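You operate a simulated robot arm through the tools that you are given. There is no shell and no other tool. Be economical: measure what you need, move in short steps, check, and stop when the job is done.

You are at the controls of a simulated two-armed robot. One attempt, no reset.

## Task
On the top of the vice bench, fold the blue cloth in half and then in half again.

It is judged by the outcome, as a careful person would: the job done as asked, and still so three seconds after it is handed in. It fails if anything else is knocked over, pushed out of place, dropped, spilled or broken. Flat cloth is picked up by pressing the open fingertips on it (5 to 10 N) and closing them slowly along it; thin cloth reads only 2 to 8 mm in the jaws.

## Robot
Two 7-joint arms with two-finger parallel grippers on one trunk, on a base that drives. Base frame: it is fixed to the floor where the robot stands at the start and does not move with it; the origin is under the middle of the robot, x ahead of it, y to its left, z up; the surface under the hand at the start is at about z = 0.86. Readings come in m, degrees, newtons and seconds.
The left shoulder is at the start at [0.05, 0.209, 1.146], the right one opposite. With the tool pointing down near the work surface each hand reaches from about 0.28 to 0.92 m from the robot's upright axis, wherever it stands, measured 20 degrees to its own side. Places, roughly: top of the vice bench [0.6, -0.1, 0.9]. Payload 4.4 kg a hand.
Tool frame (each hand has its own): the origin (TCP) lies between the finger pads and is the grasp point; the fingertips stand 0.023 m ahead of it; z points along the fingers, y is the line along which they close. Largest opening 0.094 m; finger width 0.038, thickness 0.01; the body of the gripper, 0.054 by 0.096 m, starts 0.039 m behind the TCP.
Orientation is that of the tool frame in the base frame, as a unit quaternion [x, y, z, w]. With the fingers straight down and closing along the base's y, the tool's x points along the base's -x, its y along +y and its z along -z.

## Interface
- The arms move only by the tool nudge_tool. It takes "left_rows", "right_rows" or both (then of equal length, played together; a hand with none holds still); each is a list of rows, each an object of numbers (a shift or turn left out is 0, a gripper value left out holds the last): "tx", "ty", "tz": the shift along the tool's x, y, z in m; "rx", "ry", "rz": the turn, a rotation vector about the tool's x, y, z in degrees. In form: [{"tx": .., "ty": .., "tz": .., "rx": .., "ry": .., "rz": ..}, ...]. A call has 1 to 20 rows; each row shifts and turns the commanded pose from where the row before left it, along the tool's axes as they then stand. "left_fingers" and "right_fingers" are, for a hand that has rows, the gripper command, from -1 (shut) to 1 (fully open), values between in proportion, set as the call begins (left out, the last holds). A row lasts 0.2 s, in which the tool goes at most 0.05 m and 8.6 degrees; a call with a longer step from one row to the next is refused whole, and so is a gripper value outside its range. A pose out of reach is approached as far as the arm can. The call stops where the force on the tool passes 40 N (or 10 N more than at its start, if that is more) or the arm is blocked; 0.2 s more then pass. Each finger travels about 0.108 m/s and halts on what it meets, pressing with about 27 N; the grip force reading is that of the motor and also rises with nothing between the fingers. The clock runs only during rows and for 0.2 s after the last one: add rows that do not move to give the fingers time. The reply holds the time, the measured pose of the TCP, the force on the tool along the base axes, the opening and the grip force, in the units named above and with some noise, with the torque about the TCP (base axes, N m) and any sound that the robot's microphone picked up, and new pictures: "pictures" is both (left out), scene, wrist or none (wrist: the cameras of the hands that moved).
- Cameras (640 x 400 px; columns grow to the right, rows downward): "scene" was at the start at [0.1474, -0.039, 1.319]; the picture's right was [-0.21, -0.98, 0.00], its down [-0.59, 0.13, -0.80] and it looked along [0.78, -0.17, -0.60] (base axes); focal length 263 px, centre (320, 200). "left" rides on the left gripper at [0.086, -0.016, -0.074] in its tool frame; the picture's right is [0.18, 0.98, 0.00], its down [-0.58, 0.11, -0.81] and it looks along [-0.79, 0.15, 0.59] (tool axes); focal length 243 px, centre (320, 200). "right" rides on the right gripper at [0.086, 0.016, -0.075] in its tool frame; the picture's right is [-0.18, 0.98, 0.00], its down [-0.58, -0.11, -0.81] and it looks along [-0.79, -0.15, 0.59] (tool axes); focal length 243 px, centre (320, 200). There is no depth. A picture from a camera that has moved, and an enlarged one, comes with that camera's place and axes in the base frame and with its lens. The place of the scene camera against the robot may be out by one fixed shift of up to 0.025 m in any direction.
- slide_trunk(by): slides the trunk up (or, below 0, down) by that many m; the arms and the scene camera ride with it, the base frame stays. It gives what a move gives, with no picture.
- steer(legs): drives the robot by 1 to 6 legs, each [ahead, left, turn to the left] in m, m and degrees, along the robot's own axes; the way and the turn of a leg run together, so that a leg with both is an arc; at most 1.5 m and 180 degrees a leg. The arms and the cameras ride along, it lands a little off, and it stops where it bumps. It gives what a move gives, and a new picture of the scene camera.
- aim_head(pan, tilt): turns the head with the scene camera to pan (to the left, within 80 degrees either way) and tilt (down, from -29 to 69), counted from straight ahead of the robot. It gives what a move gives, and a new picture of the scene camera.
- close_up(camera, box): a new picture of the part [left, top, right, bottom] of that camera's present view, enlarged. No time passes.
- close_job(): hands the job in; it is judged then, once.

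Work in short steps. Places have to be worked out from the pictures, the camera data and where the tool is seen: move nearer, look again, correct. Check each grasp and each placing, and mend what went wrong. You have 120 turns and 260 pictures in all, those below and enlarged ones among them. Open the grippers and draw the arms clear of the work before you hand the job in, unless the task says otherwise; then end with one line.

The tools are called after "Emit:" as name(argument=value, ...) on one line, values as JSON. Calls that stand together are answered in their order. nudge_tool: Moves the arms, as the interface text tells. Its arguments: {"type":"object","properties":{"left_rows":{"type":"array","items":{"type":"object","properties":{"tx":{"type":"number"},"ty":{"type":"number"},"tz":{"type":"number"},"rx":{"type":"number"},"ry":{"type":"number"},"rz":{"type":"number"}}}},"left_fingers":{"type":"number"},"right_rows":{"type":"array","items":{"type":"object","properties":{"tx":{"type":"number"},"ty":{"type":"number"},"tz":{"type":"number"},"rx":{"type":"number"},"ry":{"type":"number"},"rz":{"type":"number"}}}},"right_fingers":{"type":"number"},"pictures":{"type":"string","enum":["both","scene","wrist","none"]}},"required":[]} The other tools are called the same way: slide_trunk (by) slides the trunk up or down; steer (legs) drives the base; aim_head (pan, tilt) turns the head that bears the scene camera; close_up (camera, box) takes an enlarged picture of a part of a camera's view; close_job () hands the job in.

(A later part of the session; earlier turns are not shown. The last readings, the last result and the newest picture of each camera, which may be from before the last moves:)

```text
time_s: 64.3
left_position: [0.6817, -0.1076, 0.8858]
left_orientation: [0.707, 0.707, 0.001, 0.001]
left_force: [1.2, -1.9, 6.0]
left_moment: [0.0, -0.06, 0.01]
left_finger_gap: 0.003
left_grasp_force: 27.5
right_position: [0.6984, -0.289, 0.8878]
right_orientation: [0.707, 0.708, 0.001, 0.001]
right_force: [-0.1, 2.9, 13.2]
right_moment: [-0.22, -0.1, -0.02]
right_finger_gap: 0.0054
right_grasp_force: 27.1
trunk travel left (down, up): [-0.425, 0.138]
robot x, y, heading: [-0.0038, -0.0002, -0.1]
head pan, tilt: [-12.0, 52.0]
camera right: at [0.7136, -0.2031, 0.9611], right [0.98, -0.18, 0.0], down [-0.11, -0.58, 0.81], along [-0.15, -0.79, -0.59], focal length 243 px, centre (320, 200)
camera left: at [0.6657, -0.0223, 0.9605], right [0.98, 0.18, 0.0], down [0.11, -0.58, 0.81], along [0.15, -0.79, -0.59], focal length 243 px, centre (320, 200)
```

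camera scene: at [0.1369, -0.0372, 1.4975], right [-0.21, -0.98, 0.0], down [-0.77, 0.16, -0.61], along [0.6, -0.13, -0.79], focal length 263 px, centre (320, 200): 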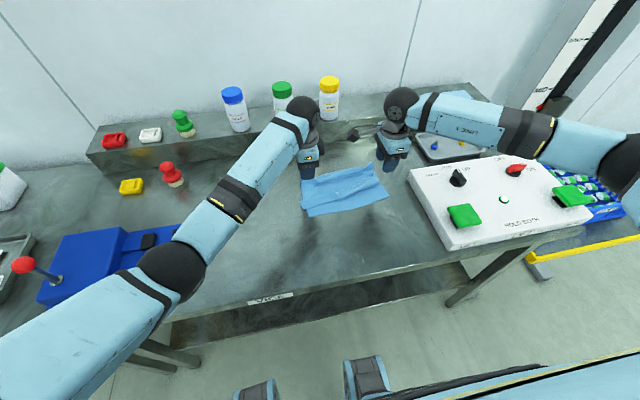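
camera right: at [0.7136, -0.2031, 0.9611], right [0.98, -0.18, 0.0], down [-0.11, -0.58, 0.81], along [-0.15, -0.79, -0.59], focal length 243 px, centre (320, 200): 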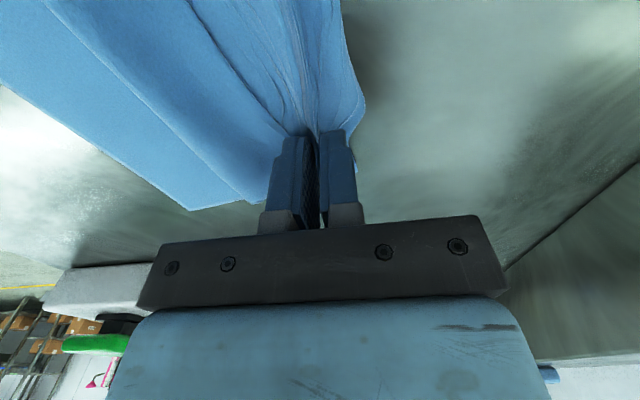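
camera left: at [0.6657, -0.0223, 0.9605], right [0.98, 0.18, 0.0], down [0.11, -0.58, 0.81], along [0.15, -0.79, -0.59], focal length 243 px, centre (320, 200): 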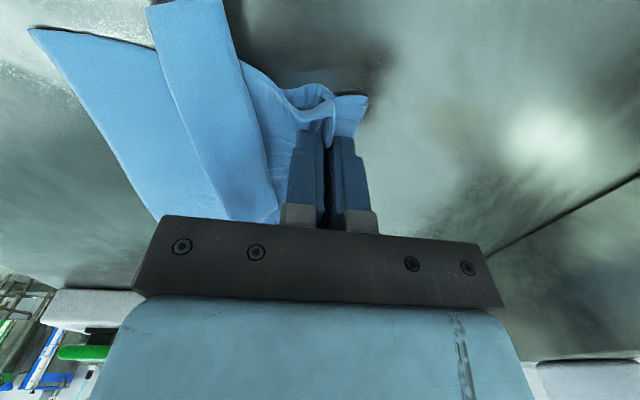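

Both hold. Lift straight up and see if the hem falls open.

Emit:
nudge_tool(left_rows=[{"tz": -0.02}, {"tz": -0.03}, {"tz": -0.035}, {"tz": -0.04}, {"tz": -0.04}, {"tz": -0.04}, {"tz": -0.02}, {}, {}], right_rows=[{"tz": -0.02}, {"tz": -0.03}, {"tz": -0.035}, {"tz": -0.04}, {"tz": -0.04}, {"tz": -0.04}, {"tz": -0.02}, {}, {}], pictures="both")

Emit:
close_up(camera="scene", box=[270, 110, 420, 210])

```text
time_s: 66.3
left_position: [0.6843, -0.1093, 1.1099]
left_orientation: [0.707, 0.707, 0.001, 0.0]
left_force: [0.1, 0.3, -0.8]
left_moment: [-0.01, -0.02, 0.0]
left_finger_gap: 0.0029
left_grasp_force: 27.2
right_position: [0.6978, -0.2898, 1.1107]
right_orientation: [0.707, 0.707, 0.0, 0.0]
right_force: [0.2, 0.4, 0.0]
right_moment: [0.01, -0.03, 0.01]
right_finger_gap: 0.0025
right_grasp_force: 27.1
trunk travel left (down, up): [-0.425, 0.138]
robot x, y, heading: [-0.0023, -0.0056, 0.0]
head pan, tilt: [-12.0, 52.0]
camera scene: at [0.1357, -0.0362, 1.4977], right [-0.21, -0.98, 0.0], down [-0.77, 0.16, -0.62], along [0.6, -0.13, -0.79], focal length 263 px, centre (320, 200)
camera right: at [0.7136, -0.2044, 1.185], right [0.98, -0.18, 0.0], down [-0.11, -0.58, 0.81], along [-0.15, -0.79, -0.59], focal length 243 px, centre (320, 200)
camera left: at [0.6682, -0.0239, 1.1849], right [0.98, 0.18, 0.0], down [0.11, -0.58, 0.81], along [0.15, -0.79, -0.59], focal length 243 px, centre (320, 200)
```

scene: 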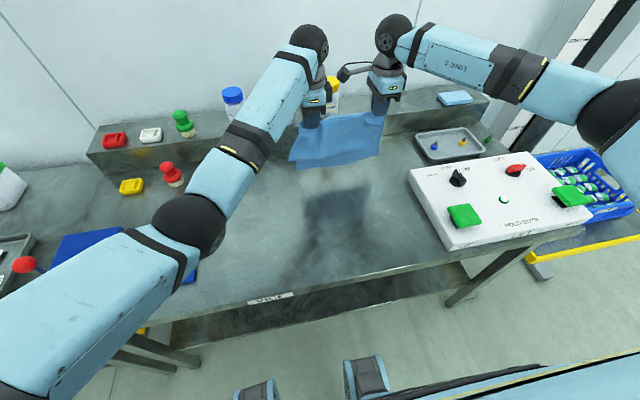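
right: 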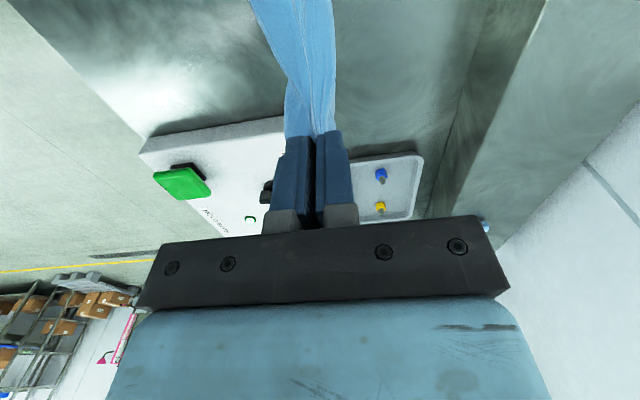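
left: 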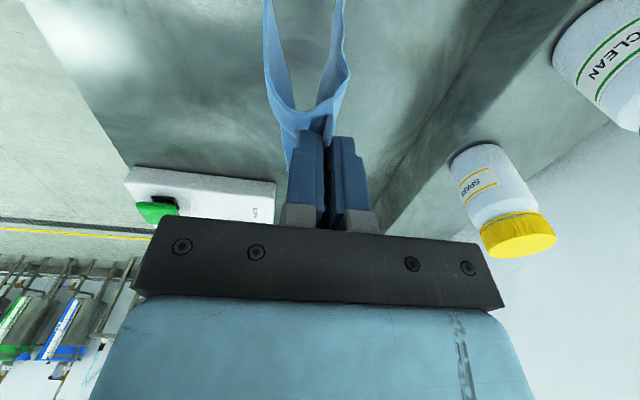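

```text
4.00 times, centred on (345, 160) of scene
camera zoom: at [0.1357, -0.0362, 1.4977], right [-0.21, -0.98, 0.0], down [-0.77, 0.16, -0.62], along [0.6, -0.13, -0.79], focal length 1050 px, centre (220, 360)
```

zoom: 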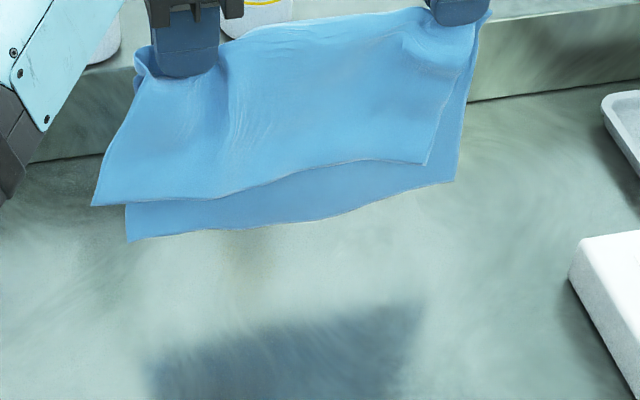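

The hem fell open and both halves hang cleanly. Move back over the table, then lay down moving away from me as before.

Emit:
nudge_tool(left_rows=[{"ty": -0.02}, {"ty": -0.025}, {"ty": -0.025}, {"ty": -0.025}, {"ty": -0.015}, {}, {}, {"tz": 0.02}, {"tz": 0.02}, {"tz": 0.02, "ty": 0.016}, {"tz": 0.02, "ty": 0.016}, {"tz": 0.02, "ty": 0.018}, {"tz": 0.02, "ty": 0.018}, {"tz": 0.02, "ty": 0.018}, {"tz": 0.02, "ty": 0.018}, {"tz": 0.02, "ty": 0.018}, {"tz": 0.02, "ty": 0.01}, {"tz": 0.012}, {}], right_rows=[{"ty": -0.024}, {"ty": -0.028}, {"ty": -0.028}, {"ty": -0.028}, {"ty": -0.016}, {}, {}, {"tz": 0.02}, {"tz": 0.02}, {"tz": 0.02, "ty": 0.016}, {"tz": 0.02, "ty": 0.016}, {"tz": 0.02, "ty": 0.018}, {"tz": 0.02, "ty": 0.018}, {"tz": 0.02, "ty": 0.018}, {"tz": 0.02, "ty": 0.018}, {"tz": 0.02, "ty": 0.018}, {"tz": 0.02, "ty": 0.01}, {"tz": 0.012}, {}], pictures="both")

Emit:
close_up(camera="scene", box=[270, 130, 420, 230])

```text
time_s: 70.3
left_position: [0.7045, -0.1067, 0.8963]
left_orientation: [0.707, 0.707, 0.0, 0.0]
left_force: [-0.4, 0.1, 0.5]
left_moment: [-0.01, 0.01, 0.04]
left_finger_gap: 0.0029
left_grasp_force: 27.0
right_position: [0.7075, -0.2886, 0.8985]
right_orientation: [0.707, 0.707, 0.0, 0.0]
right_force: [0.5, 0.4, 1.1]
right_moment: [-0.02, -0.01, 0.03]
right_finger_gap: 0.0024
right_grasp_force: 26.3
trunk travel left (down, up): [-0.425, 0.138]
robot x, y, heading: [0.0019, -0.0014, -0.1]
head pan, tilt: [-12.0, 52.0]
camera scene: at [0.1358, -0.0361, 1.4977], right [-0.21, -0.98, 0.0], down [-0.77, 0.16, -0.62], along [0.6, -0.13, -0.79], focal length 263 px, centre (320, 200)
camera right: at [0.7225, -0.2026, 0.972], right [0.98, -0.18, 0.0], down [-0.11, -0.58, 0.81], along [-0.15, -0.79, -0.59], focal length 243 px, centre (320, 200)
camera left: at [0.6883, -0.0217, 0.9723], right [0.98, 0.18, 0.0], down [0.11, -0.58, 0.81], along [0.15, -0.79, -0.59], focal length 243 px, centre (320, 200)
```

scene: 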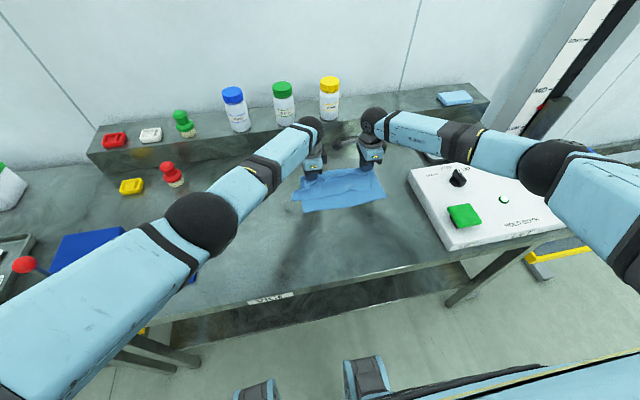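
right: 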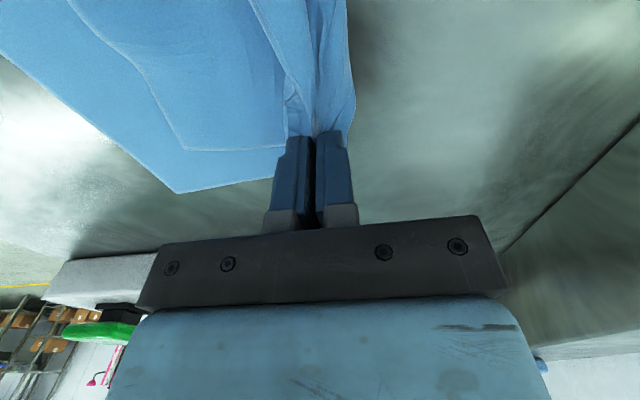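
left: 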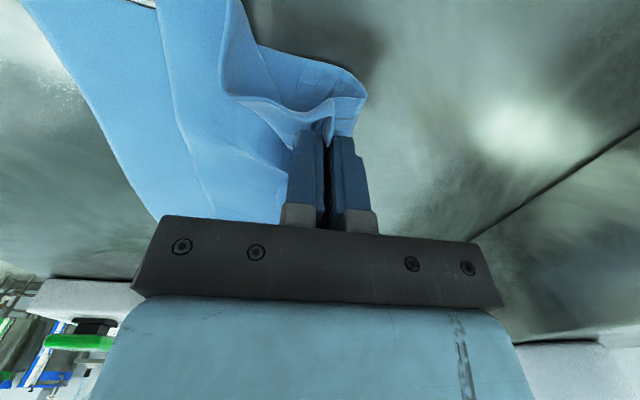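

```text
4.00 times, centred on (345, 180) of scene
camera zoom: at [0.1358, -0.0361, 1.4977], right [-0.21, -0.98, 0.0], down [-0.77, 0.16, -0.62], along [0.6, -0.13, -0.79], focal length 1050 px, centre (220, 280)
```

zoom: 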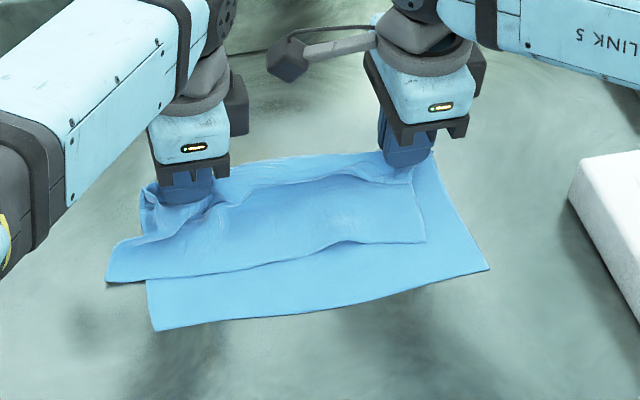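

The hem is gone, but the top layer is ~3 cm short and ~2.5 cm too far left. I'll release the crest (spreading it under light pressure), then pull the top layer's corners into place.

Emit:
nudge_tool(left_rows=[{"tz": 0.006}, {"tz": 0.004}, {}], right_rows=[{"tz": 0.006}, {"tz": 0.005}, {}], pictures="none")

Emit:
nudge_tool(left_rows=[{}, {}, {}, {"tz": -0.03}, {"tz": -0.03}, {"tz": -0.03}, {}], right_rows=[{}, {}, {}, {"tz": -0.03}, {"tz": -0.03}, {"tz": -0.03}, {}], left_fingers=-0.1, right_fingers=-0.1, pictures="both")

Emit:
close_up(camera="scene", box=[270, 130, 420, 230])

```text
time_s: 71.1
left_position: [0.7032, -0.1051, 0.8883]
left_orientation: [0.706, 0.708, 0.0, 0.001]
left_force: [-1.3, -1.1, 1.4]
left_moment: [-0.03, 0.01, 0.01]
left_finger_gap: 0.003
left_grasp_force: 27.2
right_position: [0.7068, -0.287, 0.8888]
right_orientation: [0.707, 0.708, 0.001, 0.001]
right_force: [-0.3, 5.6, 14.5]
right_moment: [-0.14, 0.02, -0.01]
right_finger_gap: 0.0027
right_grasp_force: 27.1
trunk travel left (down, up): [-0.425, 0.138]
robot x, y, heading: [0.0019, -0.0004, -0.3]
head pan, tilt: [-12.0, 52.0]
```

```text
time_s: 72.7
left_position: [0.7062, -0.1065, 0.9779]
left_orientation: [0.707, 0.707, 0.001, 0.0]
left_force: [-0.1, 0.5, 0.0]
left_moment: [0.02, 0.01, 0.04]
left_finger_gap: 0.0421
left_grasp_force: 0.1
right_position: [0.707, -0.2909, 0.9775]
right_orientation: [0.707, 0.707, -0.001, -0.001]
right_force: [0.0, -0.1, -0.7]
right_moment: [-0.01, -0.04, -0.01]
right_finger_gap: 0.0425
right_grasp_force: 0.1
trunk travel left (down, up): [-0.425, 0.138]
robot x, y, heading: [0.0008, 0.0024, 0.0]
head pan, tilt: [-12.0, 52.0]
camera scene: at [0.1364, -0.0364, 1.4976], right [-0.21, -0.98, 0.0], down [-0.77, 0.16, -0.62], along [0.6, -0.13, -0.79], focal length 263 px, centre (320, 200)
camera right: at [0.7221, -0.2048, 1.0513], right [0.98, -0.18, 0.0], down [-0.11, -0.58, 0.81], along [-0.15, -0.79, -0.59], focal length 243 px, centre (320, 200)
camera left: at [0.6892, -0.0217, 1.0523], right [0.98, 0.18, 0.0], down [0.11, -0.58, 0.81], along [0.15, -0.79, -0.59], focal length 243 px, centre (320, 200)
```

scene: 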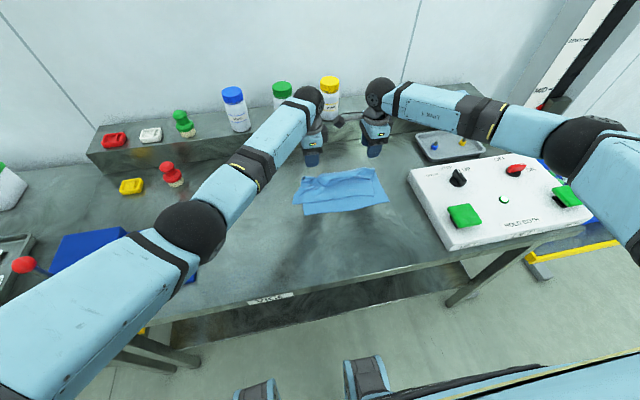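
right: 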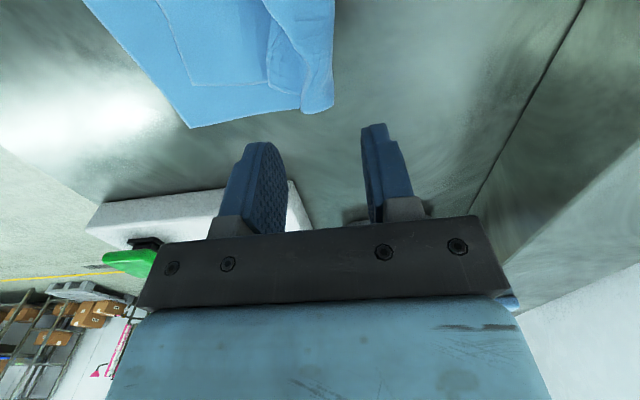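
left: 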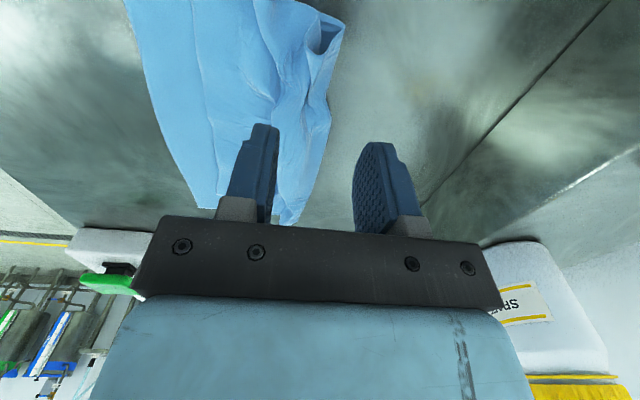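

```text
4.00 times, centred on (345, 180) of scene
camera zoom: at [0.1364, -0.0364, 1.4976], right [-0.21, -0.98, 0.0], down [-0.77, 0.16, -0.62], along [0.6, -0.13, -0.79], focal length 1050 px, centre (220, 280)
```

zoom: 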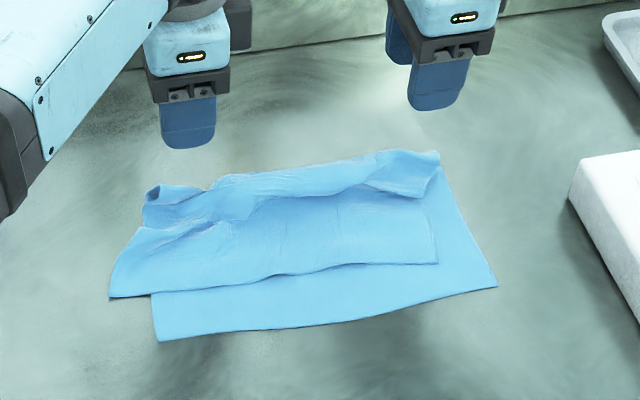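

Top layer's edge is clear: it needs to go about 4 cm toward me and 3 cm right. Move over its two near corners for a pinch.

Emit:
nudge_tool(left_rows=[{"ty": -0.02, "tx": 0.0165}, {"ty": -0.02, "tx": 0.0165, "tz": 0.01}, {"ty": -0.02, "tx": 0.0165, "tz": 0.02}, {"tz": 0.02}, {}], right_rows=[{"ty": -0.026, "tx": 0.011}, {"ty": -0.026, "tx": 0.011, "tz": 0.01}, {"ty": -0.027, "tx": 0.011, "tz": 0.02}, {"tz": 0.02}, {}], left_fingers=-0.23, right_fingers=-0.23, pictures="wrist")

```text
time_s: 73.9
left_position: [0.6441, -0.0566, 0.9272]
left_orientation: [0.707, 0.707, 0.001, 0.001]
left_force: [-0.5, 0.2, 0.3]
left_moment: [0.0, -0.03, -0.02]
left_finger_gap: 0.0362
left_grasp_force: 0.1
right_position: [0.6272, -0.258, 0.9282]
right_orientation: [0.707, 0.707, 0.0, 0.0]
right_force: [-1.0, -0.9, 0.7]
right_moment: [0.01, 0.01, 0.01]
right_finger_gap: 0.0361
right_grasp_force: 0.1
trunk travel left (down, up): [-0.425, 0.138]
robot x, y, heading: [0.0027, -0.0005, -0.2]
head pan, tilt: [-12.0, 52.0]
camera right: at [0.6431, -0.172, 1.0017], right [0.98, -0.18, 0.0], down [-0.11, -0.58, 0.81], along [-0.15, -0.79, -0.59], focal length 243 px, centre (320, 200)
camera left: at [0.6283, 0.0285, 1.0019], right [0.98, 0.18, 0.0], down [0.11, -0.58, 0.81], along [0.15, -0.79, -0.59], focal length 243 px, centre (320, 200)
```

right: 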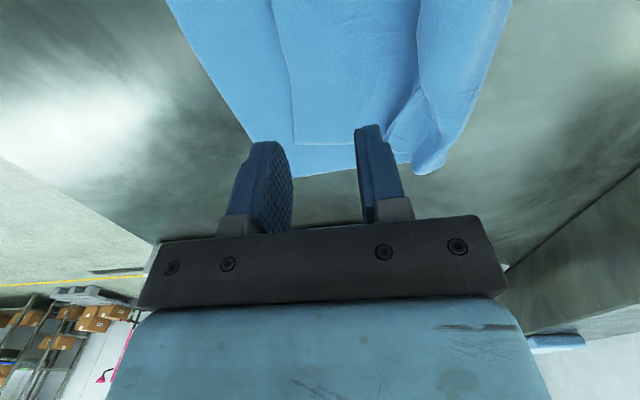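
left: 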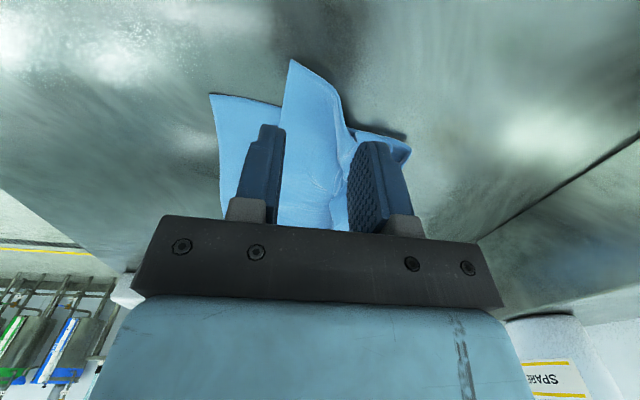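

Small corrections (left +4 mm, right +8 mm in x), slightly narrower opening, then descend to contact.

Emit:
nudge_tool(left_rows=[{"ty": 0.004}, {"tz": 0.014}, {"tz": 0.014}, {"tz": 0.009}, {"tz": 0.003}, {}], right_rows=[{"ty": 0.008}, {"tz": 0.014}, {"tz": 0.014}, {"tz": 0.01}, {"tz": 0.003}, {}], left_fingers=-0.28, right_fingers=-0.25, pictures="wrist")

```text
time_s: 75.3
left_position: [0.6495, -0.056, 0.8869]
left_orientation: [0.707, 0.707, -0.001, 0.0]
left_force: [0.5, 0.0, 1.0]
left_moment: [-0.05, -0.02, -0.02]
left_finger_gap: 0.034
left_grasp_force: 0.2
right_position: [0.6362, -0.2559, 0.8863]
right_orientation: [0.706, 0.708, 0.0, 0.0]
right_force: [-0.1, 0.7, -0.4]
right_moment: [-0.01, 0.01, 0.01]
right_finger_gap: 0.0353
right_grasp_force: 0.1
trunk travel left (down, up): [-0.425, 0.138]
robot x, y, heading: [0.0024, -0.0014, -0.1]
head pan, tilt: [-12.0, 52.0]
camera right: at [0.6516, -0.171, 0.9605], right [0.98, -0.18, 0.0], down [-0.11, -0.58, 0.81], along [-0.15, -0.79, -0.59], focal length 243 px, centre (320, 200)
camera left: at [0.634, 0.0282, 0.9612], right [0.98, 0.18, 0.0], down [0.11, -0.58, 0.81], along [0.15, -0.79, -0.59], focal length 243 px, centre (320, 200)
```

right: 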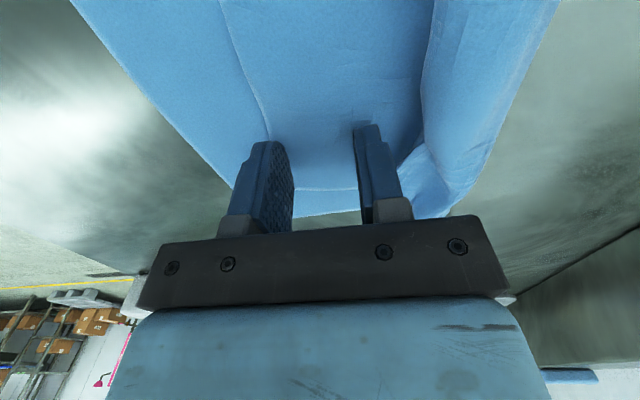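
left: 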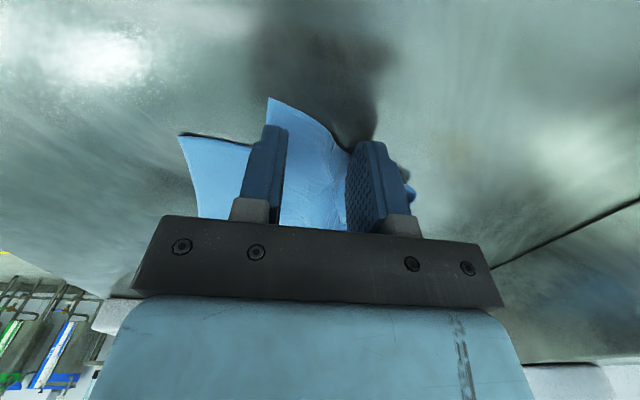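

Shift left hand 12 mm right for better coverage, then press.

Emit:
nudge_tool(left_rows=[{"tz": -0.005}, {"tx": -0.013}, {"tz": 0.005}, {"tz": 0.002}, {"tz": 0.0015}, {}], right_rows=[{}, {}, {"tz": 0.001}, {"tz": 0.0015}, {"tz": 0.001}, {}], pictures="none")

```text
time_s: 76.7
left_position: [0.6501, -0.0695, 0.8855]
left_orientation: [0.707, 0.707, 0.001, 0.002]
left_force: [3.6, -0.9, 14.3]
left_moment: [-0.13, -0.3, 0.02]
left_finger_gap: 0.0344
left_grasp_force: 0.9
right_position: [0.6355, -0.2556, 0.8858]
right_orientation: [0.707, 0.707, 0.001, 0.001]
right_force: [2.1, -1.5, 9.9]
right_moment: [-0.05, 0.08, 0.03]
right_finger_gap: 0.0351
right_grasp_force: 0.0
trunk travel left (down, up): [-0.425, 0.138]
robot x, y, heading: [0.0026, -0.0026, -0.0]
head pan, tilt: [-12.0, 52.0]
```

Pressure is good; ease left slightly and close in stages.

Emit:
nudge_tool(left_rows=[{"tz": -0.0007}, {}, {}], right_rows=[{}, {}, {}], left_fingers=-0.5, right_fingers=-0.5, pictures="none")

Emit:
nudge_tool(left_rows=[{}, {}], right_rows=[{}, {}], left_fingers=-0.75, right_fingers=-0.75, pictures="none")

Emit:
nudge_tool(left_rows=[{}, {}, {}], right_rows=[{}, {}, {}], left_fingers=-1, right_fingers=-1, pictures="both")

```text
time_s: 77.5
left_position: [0.647, -0.0693, 0.8861]
left_orientation: [0.707, 0.707, 0.001, 0.001]
left_force: [-2.3, -0.5, 12.2]
left_moment: [-0.14, -0.14, -0.01]
left_finger_gap: 0.022
left_grasp_force: 0.1
right_position: [0.6344, -0.2554, 0.8848]
right_orientation: [0.707, 0.707, 0.001, 0.001]
right_force: [0.2, 2.3, 12.1]
right_moment: [0.04, 0.04, -0.04]
right_finger_gap: 0.0224
right_grasp_force: 0.0
trunk travel left (down, up): [-0.425, 0.138]
robot x, y, heading: [0.0006, -0.0021, -0.1]
head pan, tilt: [-12.0, 52.0]
```

```text
time_s: 78.1
left_position: [0.647, -0.0691, 0.8859]
left_orientation: [0.707, 0.707, 0.001, 0.001]
left_force: [0.3, 1.4, 12.2]
left_moment: [-0.06, -0.11, 0.02]
left_finger_gap: 0.0122
left_grasp_force: 1.0
right_position: [0.6349, -0.2557, 0.8839]
right_orientation: [0.707, 0.707, 0.001, 0.002]
right_force: [1.5, 0.0, 14.6]
right_moment: [0.0, 0.03, -0.01]
right_finger_gap: 0.0107
right_grasp_force: 0.2
trunk travel left (down, up): [-0.425, 0.138]
robot x, y, heading: [0.0006, -0.0028, -0.0]
head pan, tilt: [-12.0, 52.0]
```

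```text
time_s: 78.9
left_position: [0.6474, -0.07, 0.8872]
left_orientation: [0.707, 0.707, 0.001, 0.001]
left_force: [0.3, 1.0, 13.5]
left_moment: [0.06, -0.01, 0.04]
left_finger_gap: 0.0028
left_grasp_force: 26.9
right_position: [0.6347, -0.2552, 0.8853]
right_orientation: [0.708, 0.707, 0.002, 0.001]
right_force: [0.5, -0.5, 13.9]
right_moment: [-0.02, -0.01, -0.04]
right_finger_gap: 0.0024
right_grasp_force: 27.1
trunk travel left (down, up): [-0.425, 0.138]
robot x, y, heading: [-0.0021, -0.005, 0.1]
head pan, tilt: [-12.0, 52.0]
camera scene: at [0.1325, -0.0354, 1.4981], right [-0.21, -0.98, 0.0], down [-0.77, 0.16, -0.62], along [0.6, -0.13, -0.79], focal length 263 px, centre (320, 200)
camera right: at [0.6499, -0.1696, 0.959], right [0.98, -0.18, 0.0], down [-0.11, -0.58, 0.81], along [-0.15, -0.79, -0.59], focal length 243 px, centre (320, 200)
camera left: at [0.6307, 0.0156, 0.9609], right [0.98, 0.18, 0.0], down [0.11, -0.58, 0.81], along [0.15, -0.79, -0.59], focal length 243 px, centre (320, 200)
```

scene: 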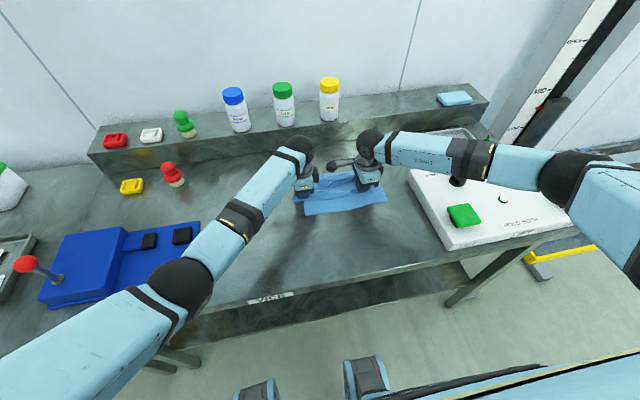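
right: 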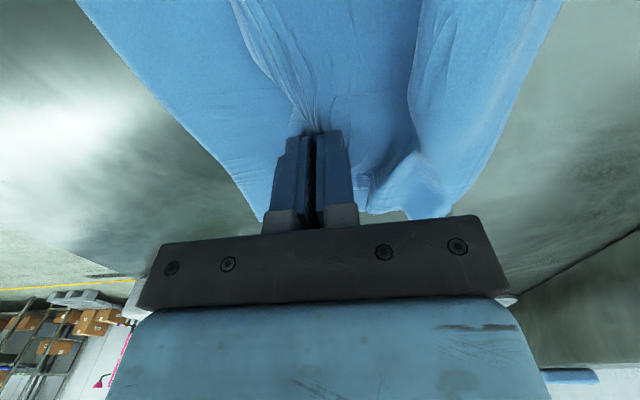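
left: 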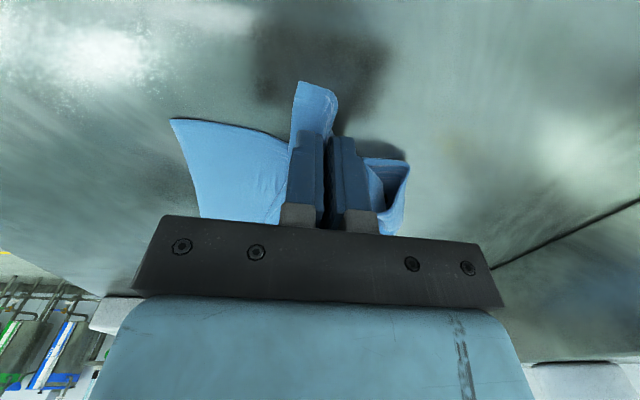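

Both corners of the top layer held. Lift ~9 cm to free it, shift right and toward me, and lay it down on the bottom layer's near edge.

Emit:
nudge_tool(left_rows=[{"tz": -0.025}, {"tz": -0.025}, {"tz": -0.025, "tx": -0.01}, {"tz": -0.015, "tx": -0.01}, {"tx": -0.01, "ty": -0.015, "tz": 0.01}, {"ty": -0.015, "tz": 0.02}, {"ty": -0.013, "tz": 0.025}, {"tz": 0.02}, {"tz": 0.008}, {}, {}], right_rows=[{"tz": -0.025}, {"tz": -0.025}, {"tz": -0.025, "tx": -0.012}, {"tz": -0.015, "tx": -0.012}, {"tx": -0.011, "ty": -0.011, "tz": 0.01}, {"ty": -0.011, "tz": 0.02}, {"ty": -0.011, "tz": 0.025}, {"tz": 0.02}, {"tz": 0.01}, {}, {}], pictures="both")

Emit:
close_up(camera="scene", box=[270, 130, 420, 230])

```text
time_s: 81.3
left_position: [0.6061, -0.0995, 0.8908]
left_orientation: [0.707, 0.707, -0.001, 0.0]
left_force: [-0.2, -6.8, 1.0]
left_moment: [-0.16, 0.0, -0.03]
left_finger_gap: 0.003
left_grasp_force: 26.8
right_position: [0.6037, -0.2917, 0.8876]
right_orientation: [0.707, 0.707, 0.0, 0.001]
right_force: [1.6, 6.4, 3.8]
right_moment: [0.22, 0.03, 0.01]
right_finger_gap: 0.0026
right_grasp_force: 26.8
trunk travel left (down, up): [-0.425, 0.138]
robot x, y, heading: [0.0008, 0.0006, 0.3]
head pan, tilt: [-12.0, 52.0]
camera scene: at [0.1353, -0.036, 1.4977], right [-0.21, -0.98, 0.0], down [-0.77, 0.16, -0.62], along [0.6, -0.13, -0.79], focal length 263 px, centre (320, 200)
camera right: at [0.6184, -0.205, 0.9614], right [0.98, -0.18, 0.0], down [-0.11, -0.58, 0.81], along [-0.15, -0.79, -0.59], focal length 243 px, centre (320, 200)
camera left: at [0.59, -0.0146, 0.9655], right [0.98, 0.18, 0.0], down [0.11, -0.58, 0.81], along [0.15, -0.79, -0.59], focal length 243 px, centre (320, 200)
```

scene: 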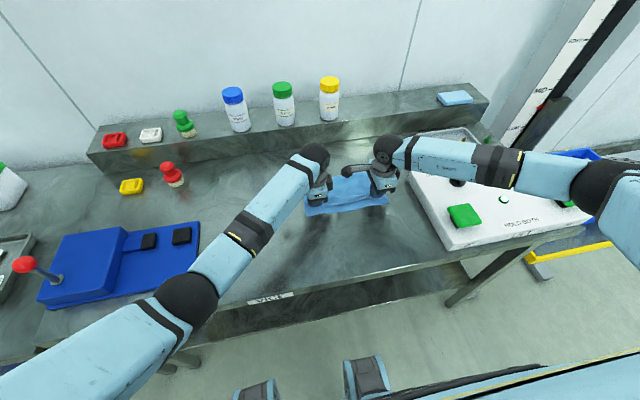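
right: 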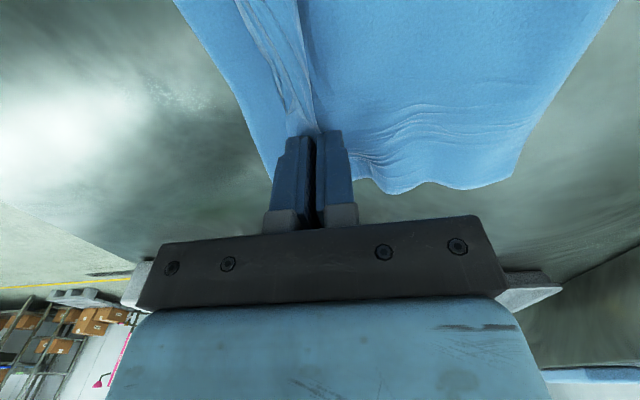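
left: 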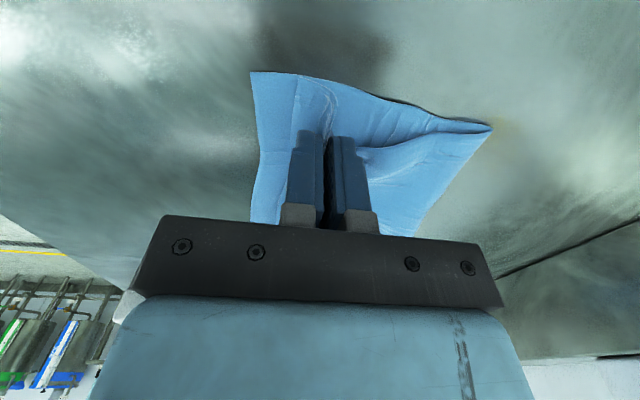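

```text
4.00 times, centred on (345, 180) of scene
camera zoom: at [0.1353, -0.036, 1.4977], right [-0.21, -0.98, 0.0], down [-0.77, 0.16, -0.62], along [0.6, -0.13, -0.79], focal length 1050 px, centre (220, 280)
```

zoom: 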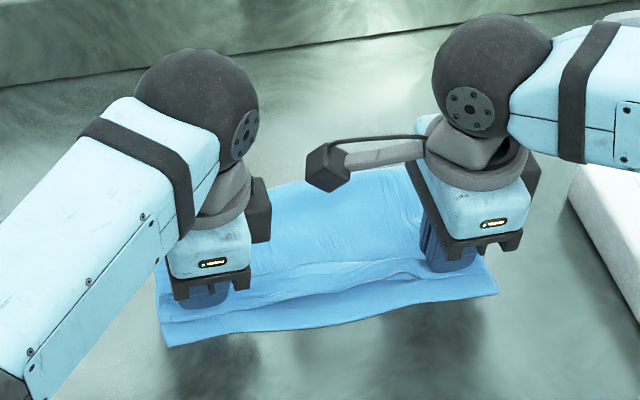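

Nicely aligned and the crest smoothed out. Relax the sideways tension, press lightly, and open to spread the pinch flat.

Emit:
nudge_tool(left_rows=[{"tx": -0.003}, {"tz": 0.004}, {}], right_rows=[{"tx": 0.003}, {"tz": 0.001}, {}], pictures="none")

Emit:
nudge_tool(left_rows=[{}, {}, {}, {"tz": -0.03}, {"tz": -0.03}, {"tz": -0.04}, {"tz": -0.04}, {}], right_rows=[{}, {}, {}, {"tz": -0.03}, {"tz": -0.03}, {"tz": -0.04}, {"tz": -0.04}, {}], left_fingers=-0.15, right_fingers=-0.15, pictures="both")

Emit:
close_up(camera="scene", box=[270, 130, 420, 230])

```text
time_s: 82.1
left_position: [0.6058, -0.1033, 0.8867]
left_orientation: [0.707, 0.708, 0.0, 0.002]
left_force: [0.4, 0.1, 4.2]
left_moment: [0.01, 0.03, -0.05]
left_finger_gap: 0.003
left_grasp_force: 27.1
right_position: [0.603, -0.2885, 0.8872]
right_orientation: [0.707, 0.707, 0.0, 0.0]
right_force: [-0.5, 0.2, 4.3]
right_moment: [0.0, 0.03, 0.02]
right_finger_gap: 0.003
right_grasp_force: 26.2
trunk travel left (down, up): [-0.425, 0.138]
robot x, y, heading: [0.0011, -0.0006, 0.0]
head pan, tilt: [-12.0, 52.0]
```

```text
time_s: 83.9
left_position: [0.6054, -0.1034, 1.0268]
left_orientation: [0.708, 0.707, 0.0, 0.0]
left_force: [-0.5, -0.3, 0.2]
left_moment: [0.03, 0.01, 0.02]
left_finger_gap: 0.0402
left_grasp_force: 0.2
right_position: [0.6038, -0.2886, 1.028]
right_orientation: [0.707, 0.707, 0.0, 0.0]
right_force: [0.7, -1.1, -0.3]
right_moment: [0.02, 0.02, 0.04]
right_finger_gap: 0.04
right_grasp_force: 0.0
trunk travel left (down, up): [-0.425, 0.138]
robot x, y, heading: [0.0002, -0.0012, -0.1]
head pan, tilt: [-12.0, 52.0]
camera scene: at [0.1365, -0.0365, 1.4975], right [-0.21, -0.98, 0.0], down [-0.77, 0.16, -0.62], along [0.6, -0.13, -0.79], focal length 263 px, centre (320, 200)
camera right: at [0.6191, -0.203, 1.1014], right [0.98, -0.18, 0.0], down [-0.11, -0.58, 0.81], along [-0.15, -0.79, -0.59], focal length 243 px, centre (320, 200)
camera left: at [0.5886, -0.0185, 1.1009], right [0.98, 0.18, 0.0], down [0.11, -0.58, 0.81], along [0.15, -0.79, -0.59], focal length 243 px, centre (320, 200)
```

scene: 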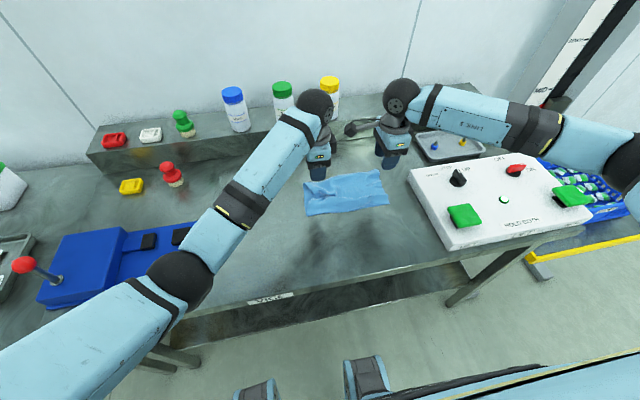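
right: 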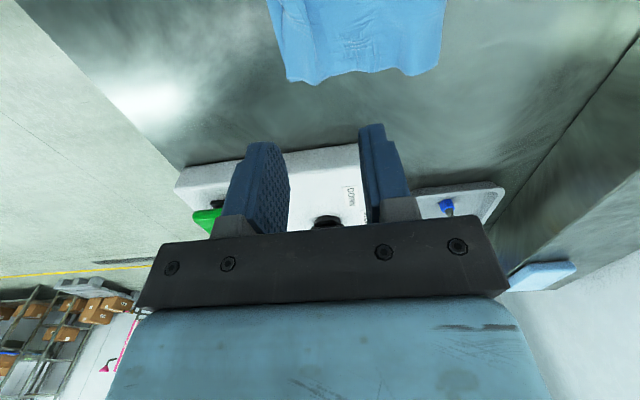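
left: 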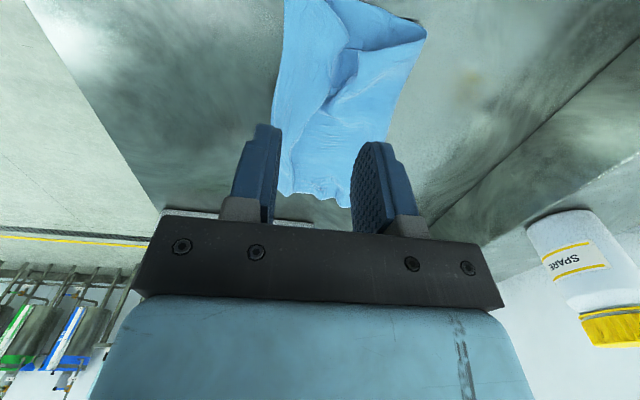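

```text
4.00 times, centred on (345, 180) of scene
camera zoom: at [0.1365, -0.0365, 1.4975], right [-0.21, -0.98, 0.0], down [-0.77, 0.16, -0.62], along [0.6, -0.13, -0.79], focal length 1050 px, centre (220, 280)
```

zoom: 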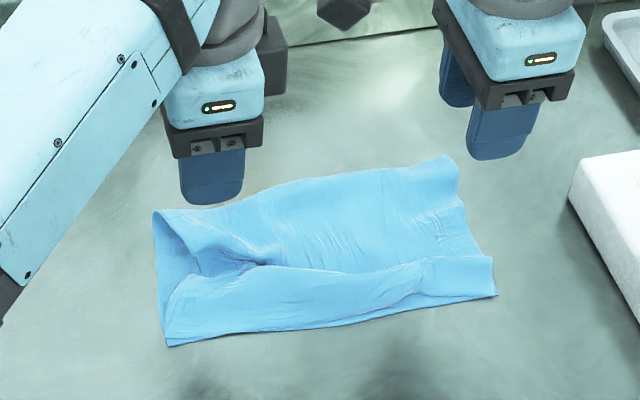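

First fold is now well aligned. For the second fold I'll "turn the page": the right hand grips the crest's right corner (where both layers join), lifts so the right half hangs, turns it over to the left while yawing 180°, and lays it on the left half. Move the left hand clear and the right hand over the crest corner.

Emit:
nudge_tool(left_rows=[{"tx": 0.04}, {"tx": 0.04}, {"tx": 0.04}, {"tx": 0.04}, {"tx": 0.03}, {}], right_rows=[{"ty": 0.028, "tx": -0.004}, {"ty": 0.029, "tx": -0.004, "tz": 0.02}, {"ty": 0.029, "tx": -0.0035, "tz": 0.02}, {"tz": 0.03}, {"tz": 0.03}, {}], right_fingers=-0.23, pictures="both")

Emit:
close_up(camera="scene", box=[270, 130, 420, 230])

```text
time_s: 85.3
left_position: [0.6058, 0.0867, 1.0265]
left_orientation: [0.708, 0.707, 0.0, 0.0]
left_force: [-0.3, -0.5, -0.7]
left_moment: [-0.03, 0.0, 0.03]
left_finger_gap: 0.0402
left_grasp_force: 0.1
right_position: [0.6887, -0.3, 0.9282]
right_orientation: [0.707, 0.707, 0.001, 0.0]
right_force: [0.5, -1.1, 0.3]
right_moment: [0.02, 0.01, 0.01]
right_finger_gap: 0.0359
right_grasp_force: 0.0
trunk travel left (down, up): [-0.425, 0.138]
robot x, y, heading: [0.0016, 0.0024, 0.1]
head pan, tilt: [-12.0, 52.0]
camera scene: at [0.1356, -0.0368, 1.4977], right [-0.21, -0.98, 0.0], down [-0.77, 0.16, -0.62], along [0.6, -0.13, -0.79], focal length 263 px, centre (320, 200)
camera right: at [0.7045, -0.2137, 1.0019], right [0.98, -0.18, 0.0], down [-0.11, -0.58, 0.81], along [-0.15, -0.79, -0.59], focal length 243 px, centre (320, 200)
camera left: at [0.5897, 0.1715, 1.1014], right [0.98, 0.18, 0.0], down [0.11, -0.58, 0.81], along [0.15, -0.79, -0.59], focal length 243 px, centre (320, 200)
```

scene: 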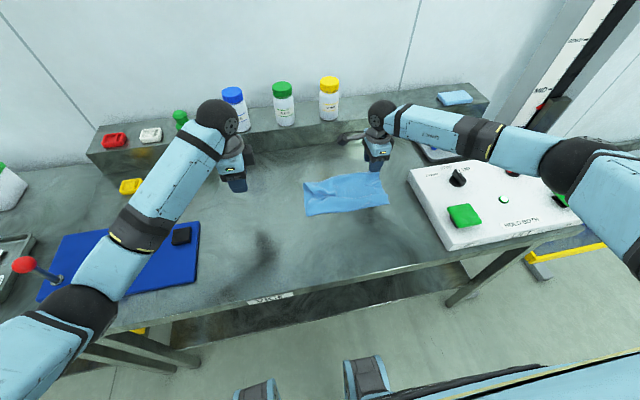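
right: 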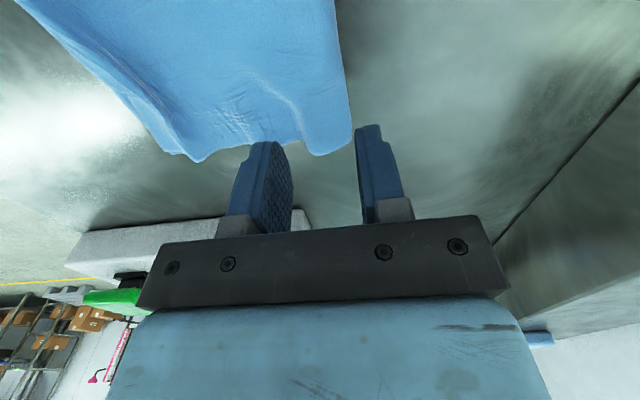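
left: 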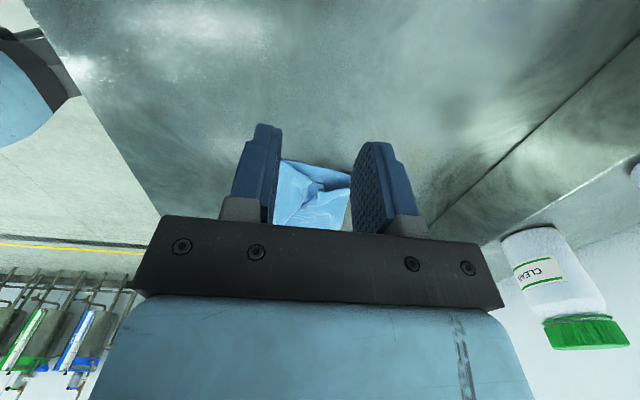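

```text
4.00 times, centred on (345, 180) of scene
camera zoom: at [0.1356, -0.0368, 1.4977], right [-0.21, -0.98, 0.0], down [-0.77, 0.16, -0.62], along [0.6, -0.13, -0.79], focal length 1050 px, centre (220, 280)
```

zoom: 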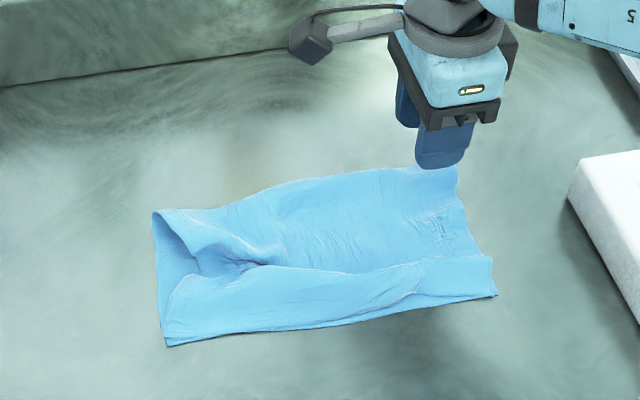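

The crest edge (x≈0.704) falls just inside the outer finger. Descend to contact.

Emit:
nudge_tool(right_rows=[{"tz": 0.014}, {"tz": 0.014}, {"tz": 0.01}, {"tz": 0.003}, {"tz": 0.001}, {}], pictures="wrist")

```text
time_s: 86.7
left_position: [0.6074, 0.0868, 1.0272]
left_orientation: [0.707, 0.707, 0.0, -0.001]
left_force: [0.1, -0.7, -0.5]
left_moment: [-0.04, 0.0, -0.01]
left_finger_gap: 0.04
left_grasp_force: 0.0
right_position: [0.69, -0.299, 0.886]
right_orientation: [0.707, 0.708, -0.001, 0.0]
right_force: [0.5, 0.5, 2.2]
right_moment: [-0.08, 0.08, -0.01]
right_finger_gap: 0.036
right_grasp_force: 0.1
trunk travel left (down, up): [-0.425, 0.138]
robot x, y, heading: [0.0001, 0.0015, 0.1]
head pan, tilt: [-12.0, 52.0]
camera right: at [0.7046, -0.2132, 0.9598], right [0.98, -0.18, 0.0], down [-0.11, -0.58, 0.81], along [-0.15, -0.79, -0.59], focal length 243 px, centre (320, 200)
```

right: 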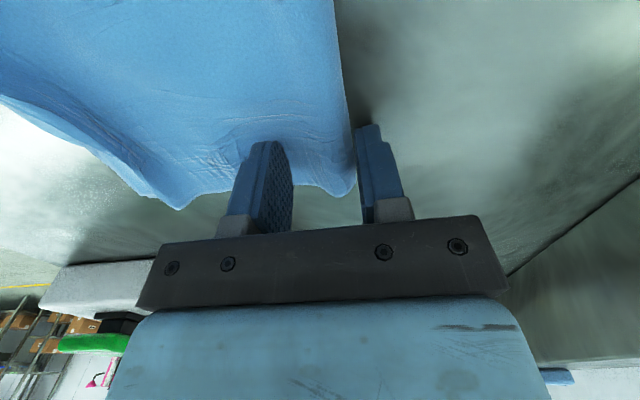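

Placed well. Press slightly more and close in stages.

Emit:
nudge_tool(right_rows=[{"tz": 0.001}, {}, {}], right_fingers=-0.5, pictures="none")

Emit:
nudge_tool(right_rows=[{}, {}], right_fingers=-0.75, pictures="wrist")

Emit:
nudge_tool(right_rows=[{}, {}, {}], right_fingers=-1, pictures="wrist")

```text
time_s: 87.5
left_position: [0.6054, 0.0872, 1.026]
left_orientation: [0.707, 0.707, 0.0, 0.0]
left_force: [-0.4, 0.5, 0.7]
left_moment: [-0.03, 0.01, -0.01]
left_finger_gap: 0.04
left_grasp_force: 0.0
right_position: [0.6895, -0.2984, 0.8856]
right_orientation: [0.707, 0.707, 0.001, 0.001]
right_force: [1.8, -0.6, 10.7]
right_moment: [-0.09, 0.14, 0.03]
right_finger_gap: 0.0231
right_grasp_force: 0.1
trunk travel left (down, up): [-0.425, 0.138]
robot x, y, heading: [0.0007, 0.0043, -0.0]
head pan, tilt: [-12.0, 52.0]
```

```text
time_s: 88.1
left_position: [0.6043, 0.0866, 1.0265]
left_orientation: [0.707, 0.707, 0.0, 0.001]
left_force: [0.1, 0.7, -0.3]
left_moment: [0.0, -0.06, 0.0]
left_finger_gap: 0.0402
left_grasp_force: 0.0
right_position: [0.6889, -0.2999, 0.8859]
right_orientation: [0.707, 0.707, 0.0, 0.001]
right_force: [-4.0, -1.3, 13.2]
right_moment: [-0.17, 0.23, -0.01]
right_finger_gap: 0.0127
right_grasp_force: 10.6
trunk travel left (down, up): [-0.425, 0.138]
robot x, y, heading: [-0.0041, -0.0021, -0.0]
head pan, tilt: [-12.0, 52.0]
camera right: at [0.7035, -0.2133, 0.9592], right [0.98, -0.18, 0.0], down [-0.11, -0.58, 0.81], along [-0.15, -0.79, -0.59], focal length 243 px, centre (320, 200)
```

right: 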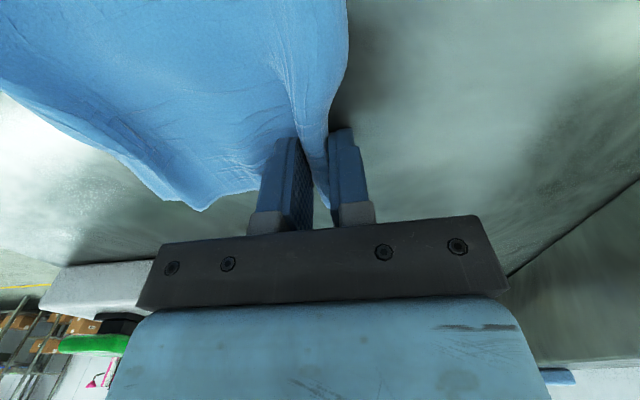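

```text
time_s: 88.9
left_position: [0.6045, 0.0873, 1.0265]
left_orientation: [0.707, 0.707, 0.001, 0.001]
left_force: [-0.5, 0.3, -0.7]
left_moment: [0.05, 0.03, 0.01]
left_finger_gap: 0.0399
left_grasp_force: 0.0
right_position: [0.6879, -0.2973, 0.8866]
right_orientation: [0.707, 0.707, 0.001, 0.001]
right_force: [-3.3, -0.5, 11.6]
right_moment: [-0.16, 0.2, -0.01]
right_finger_gap: 0.0111
right_grasp_force: 26.9
trunk travel left (down, up): [-0.425, 0.138]
robot x, y, heading: [0.0001, -0.0015, 0.0]
head pan, tilt: [-12.0, 52.0]
camera right: at [0.7032, -0.2133, 0.9592], right [0.98, -0.18, 0.0], down [-0.11, -0.58, 0.81], along [-0.15, -0.79, -0.59], focal length 243 px, centre (320, 200)
```

right: 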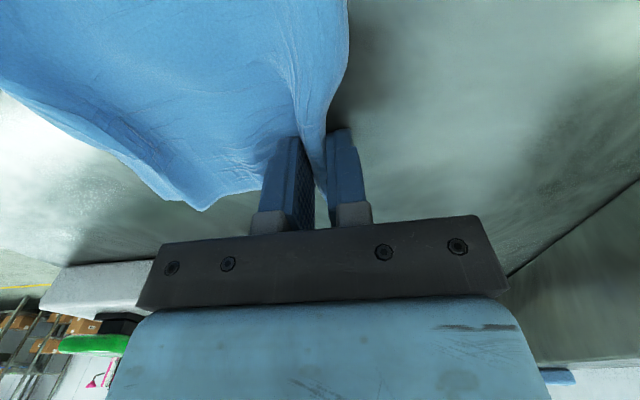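

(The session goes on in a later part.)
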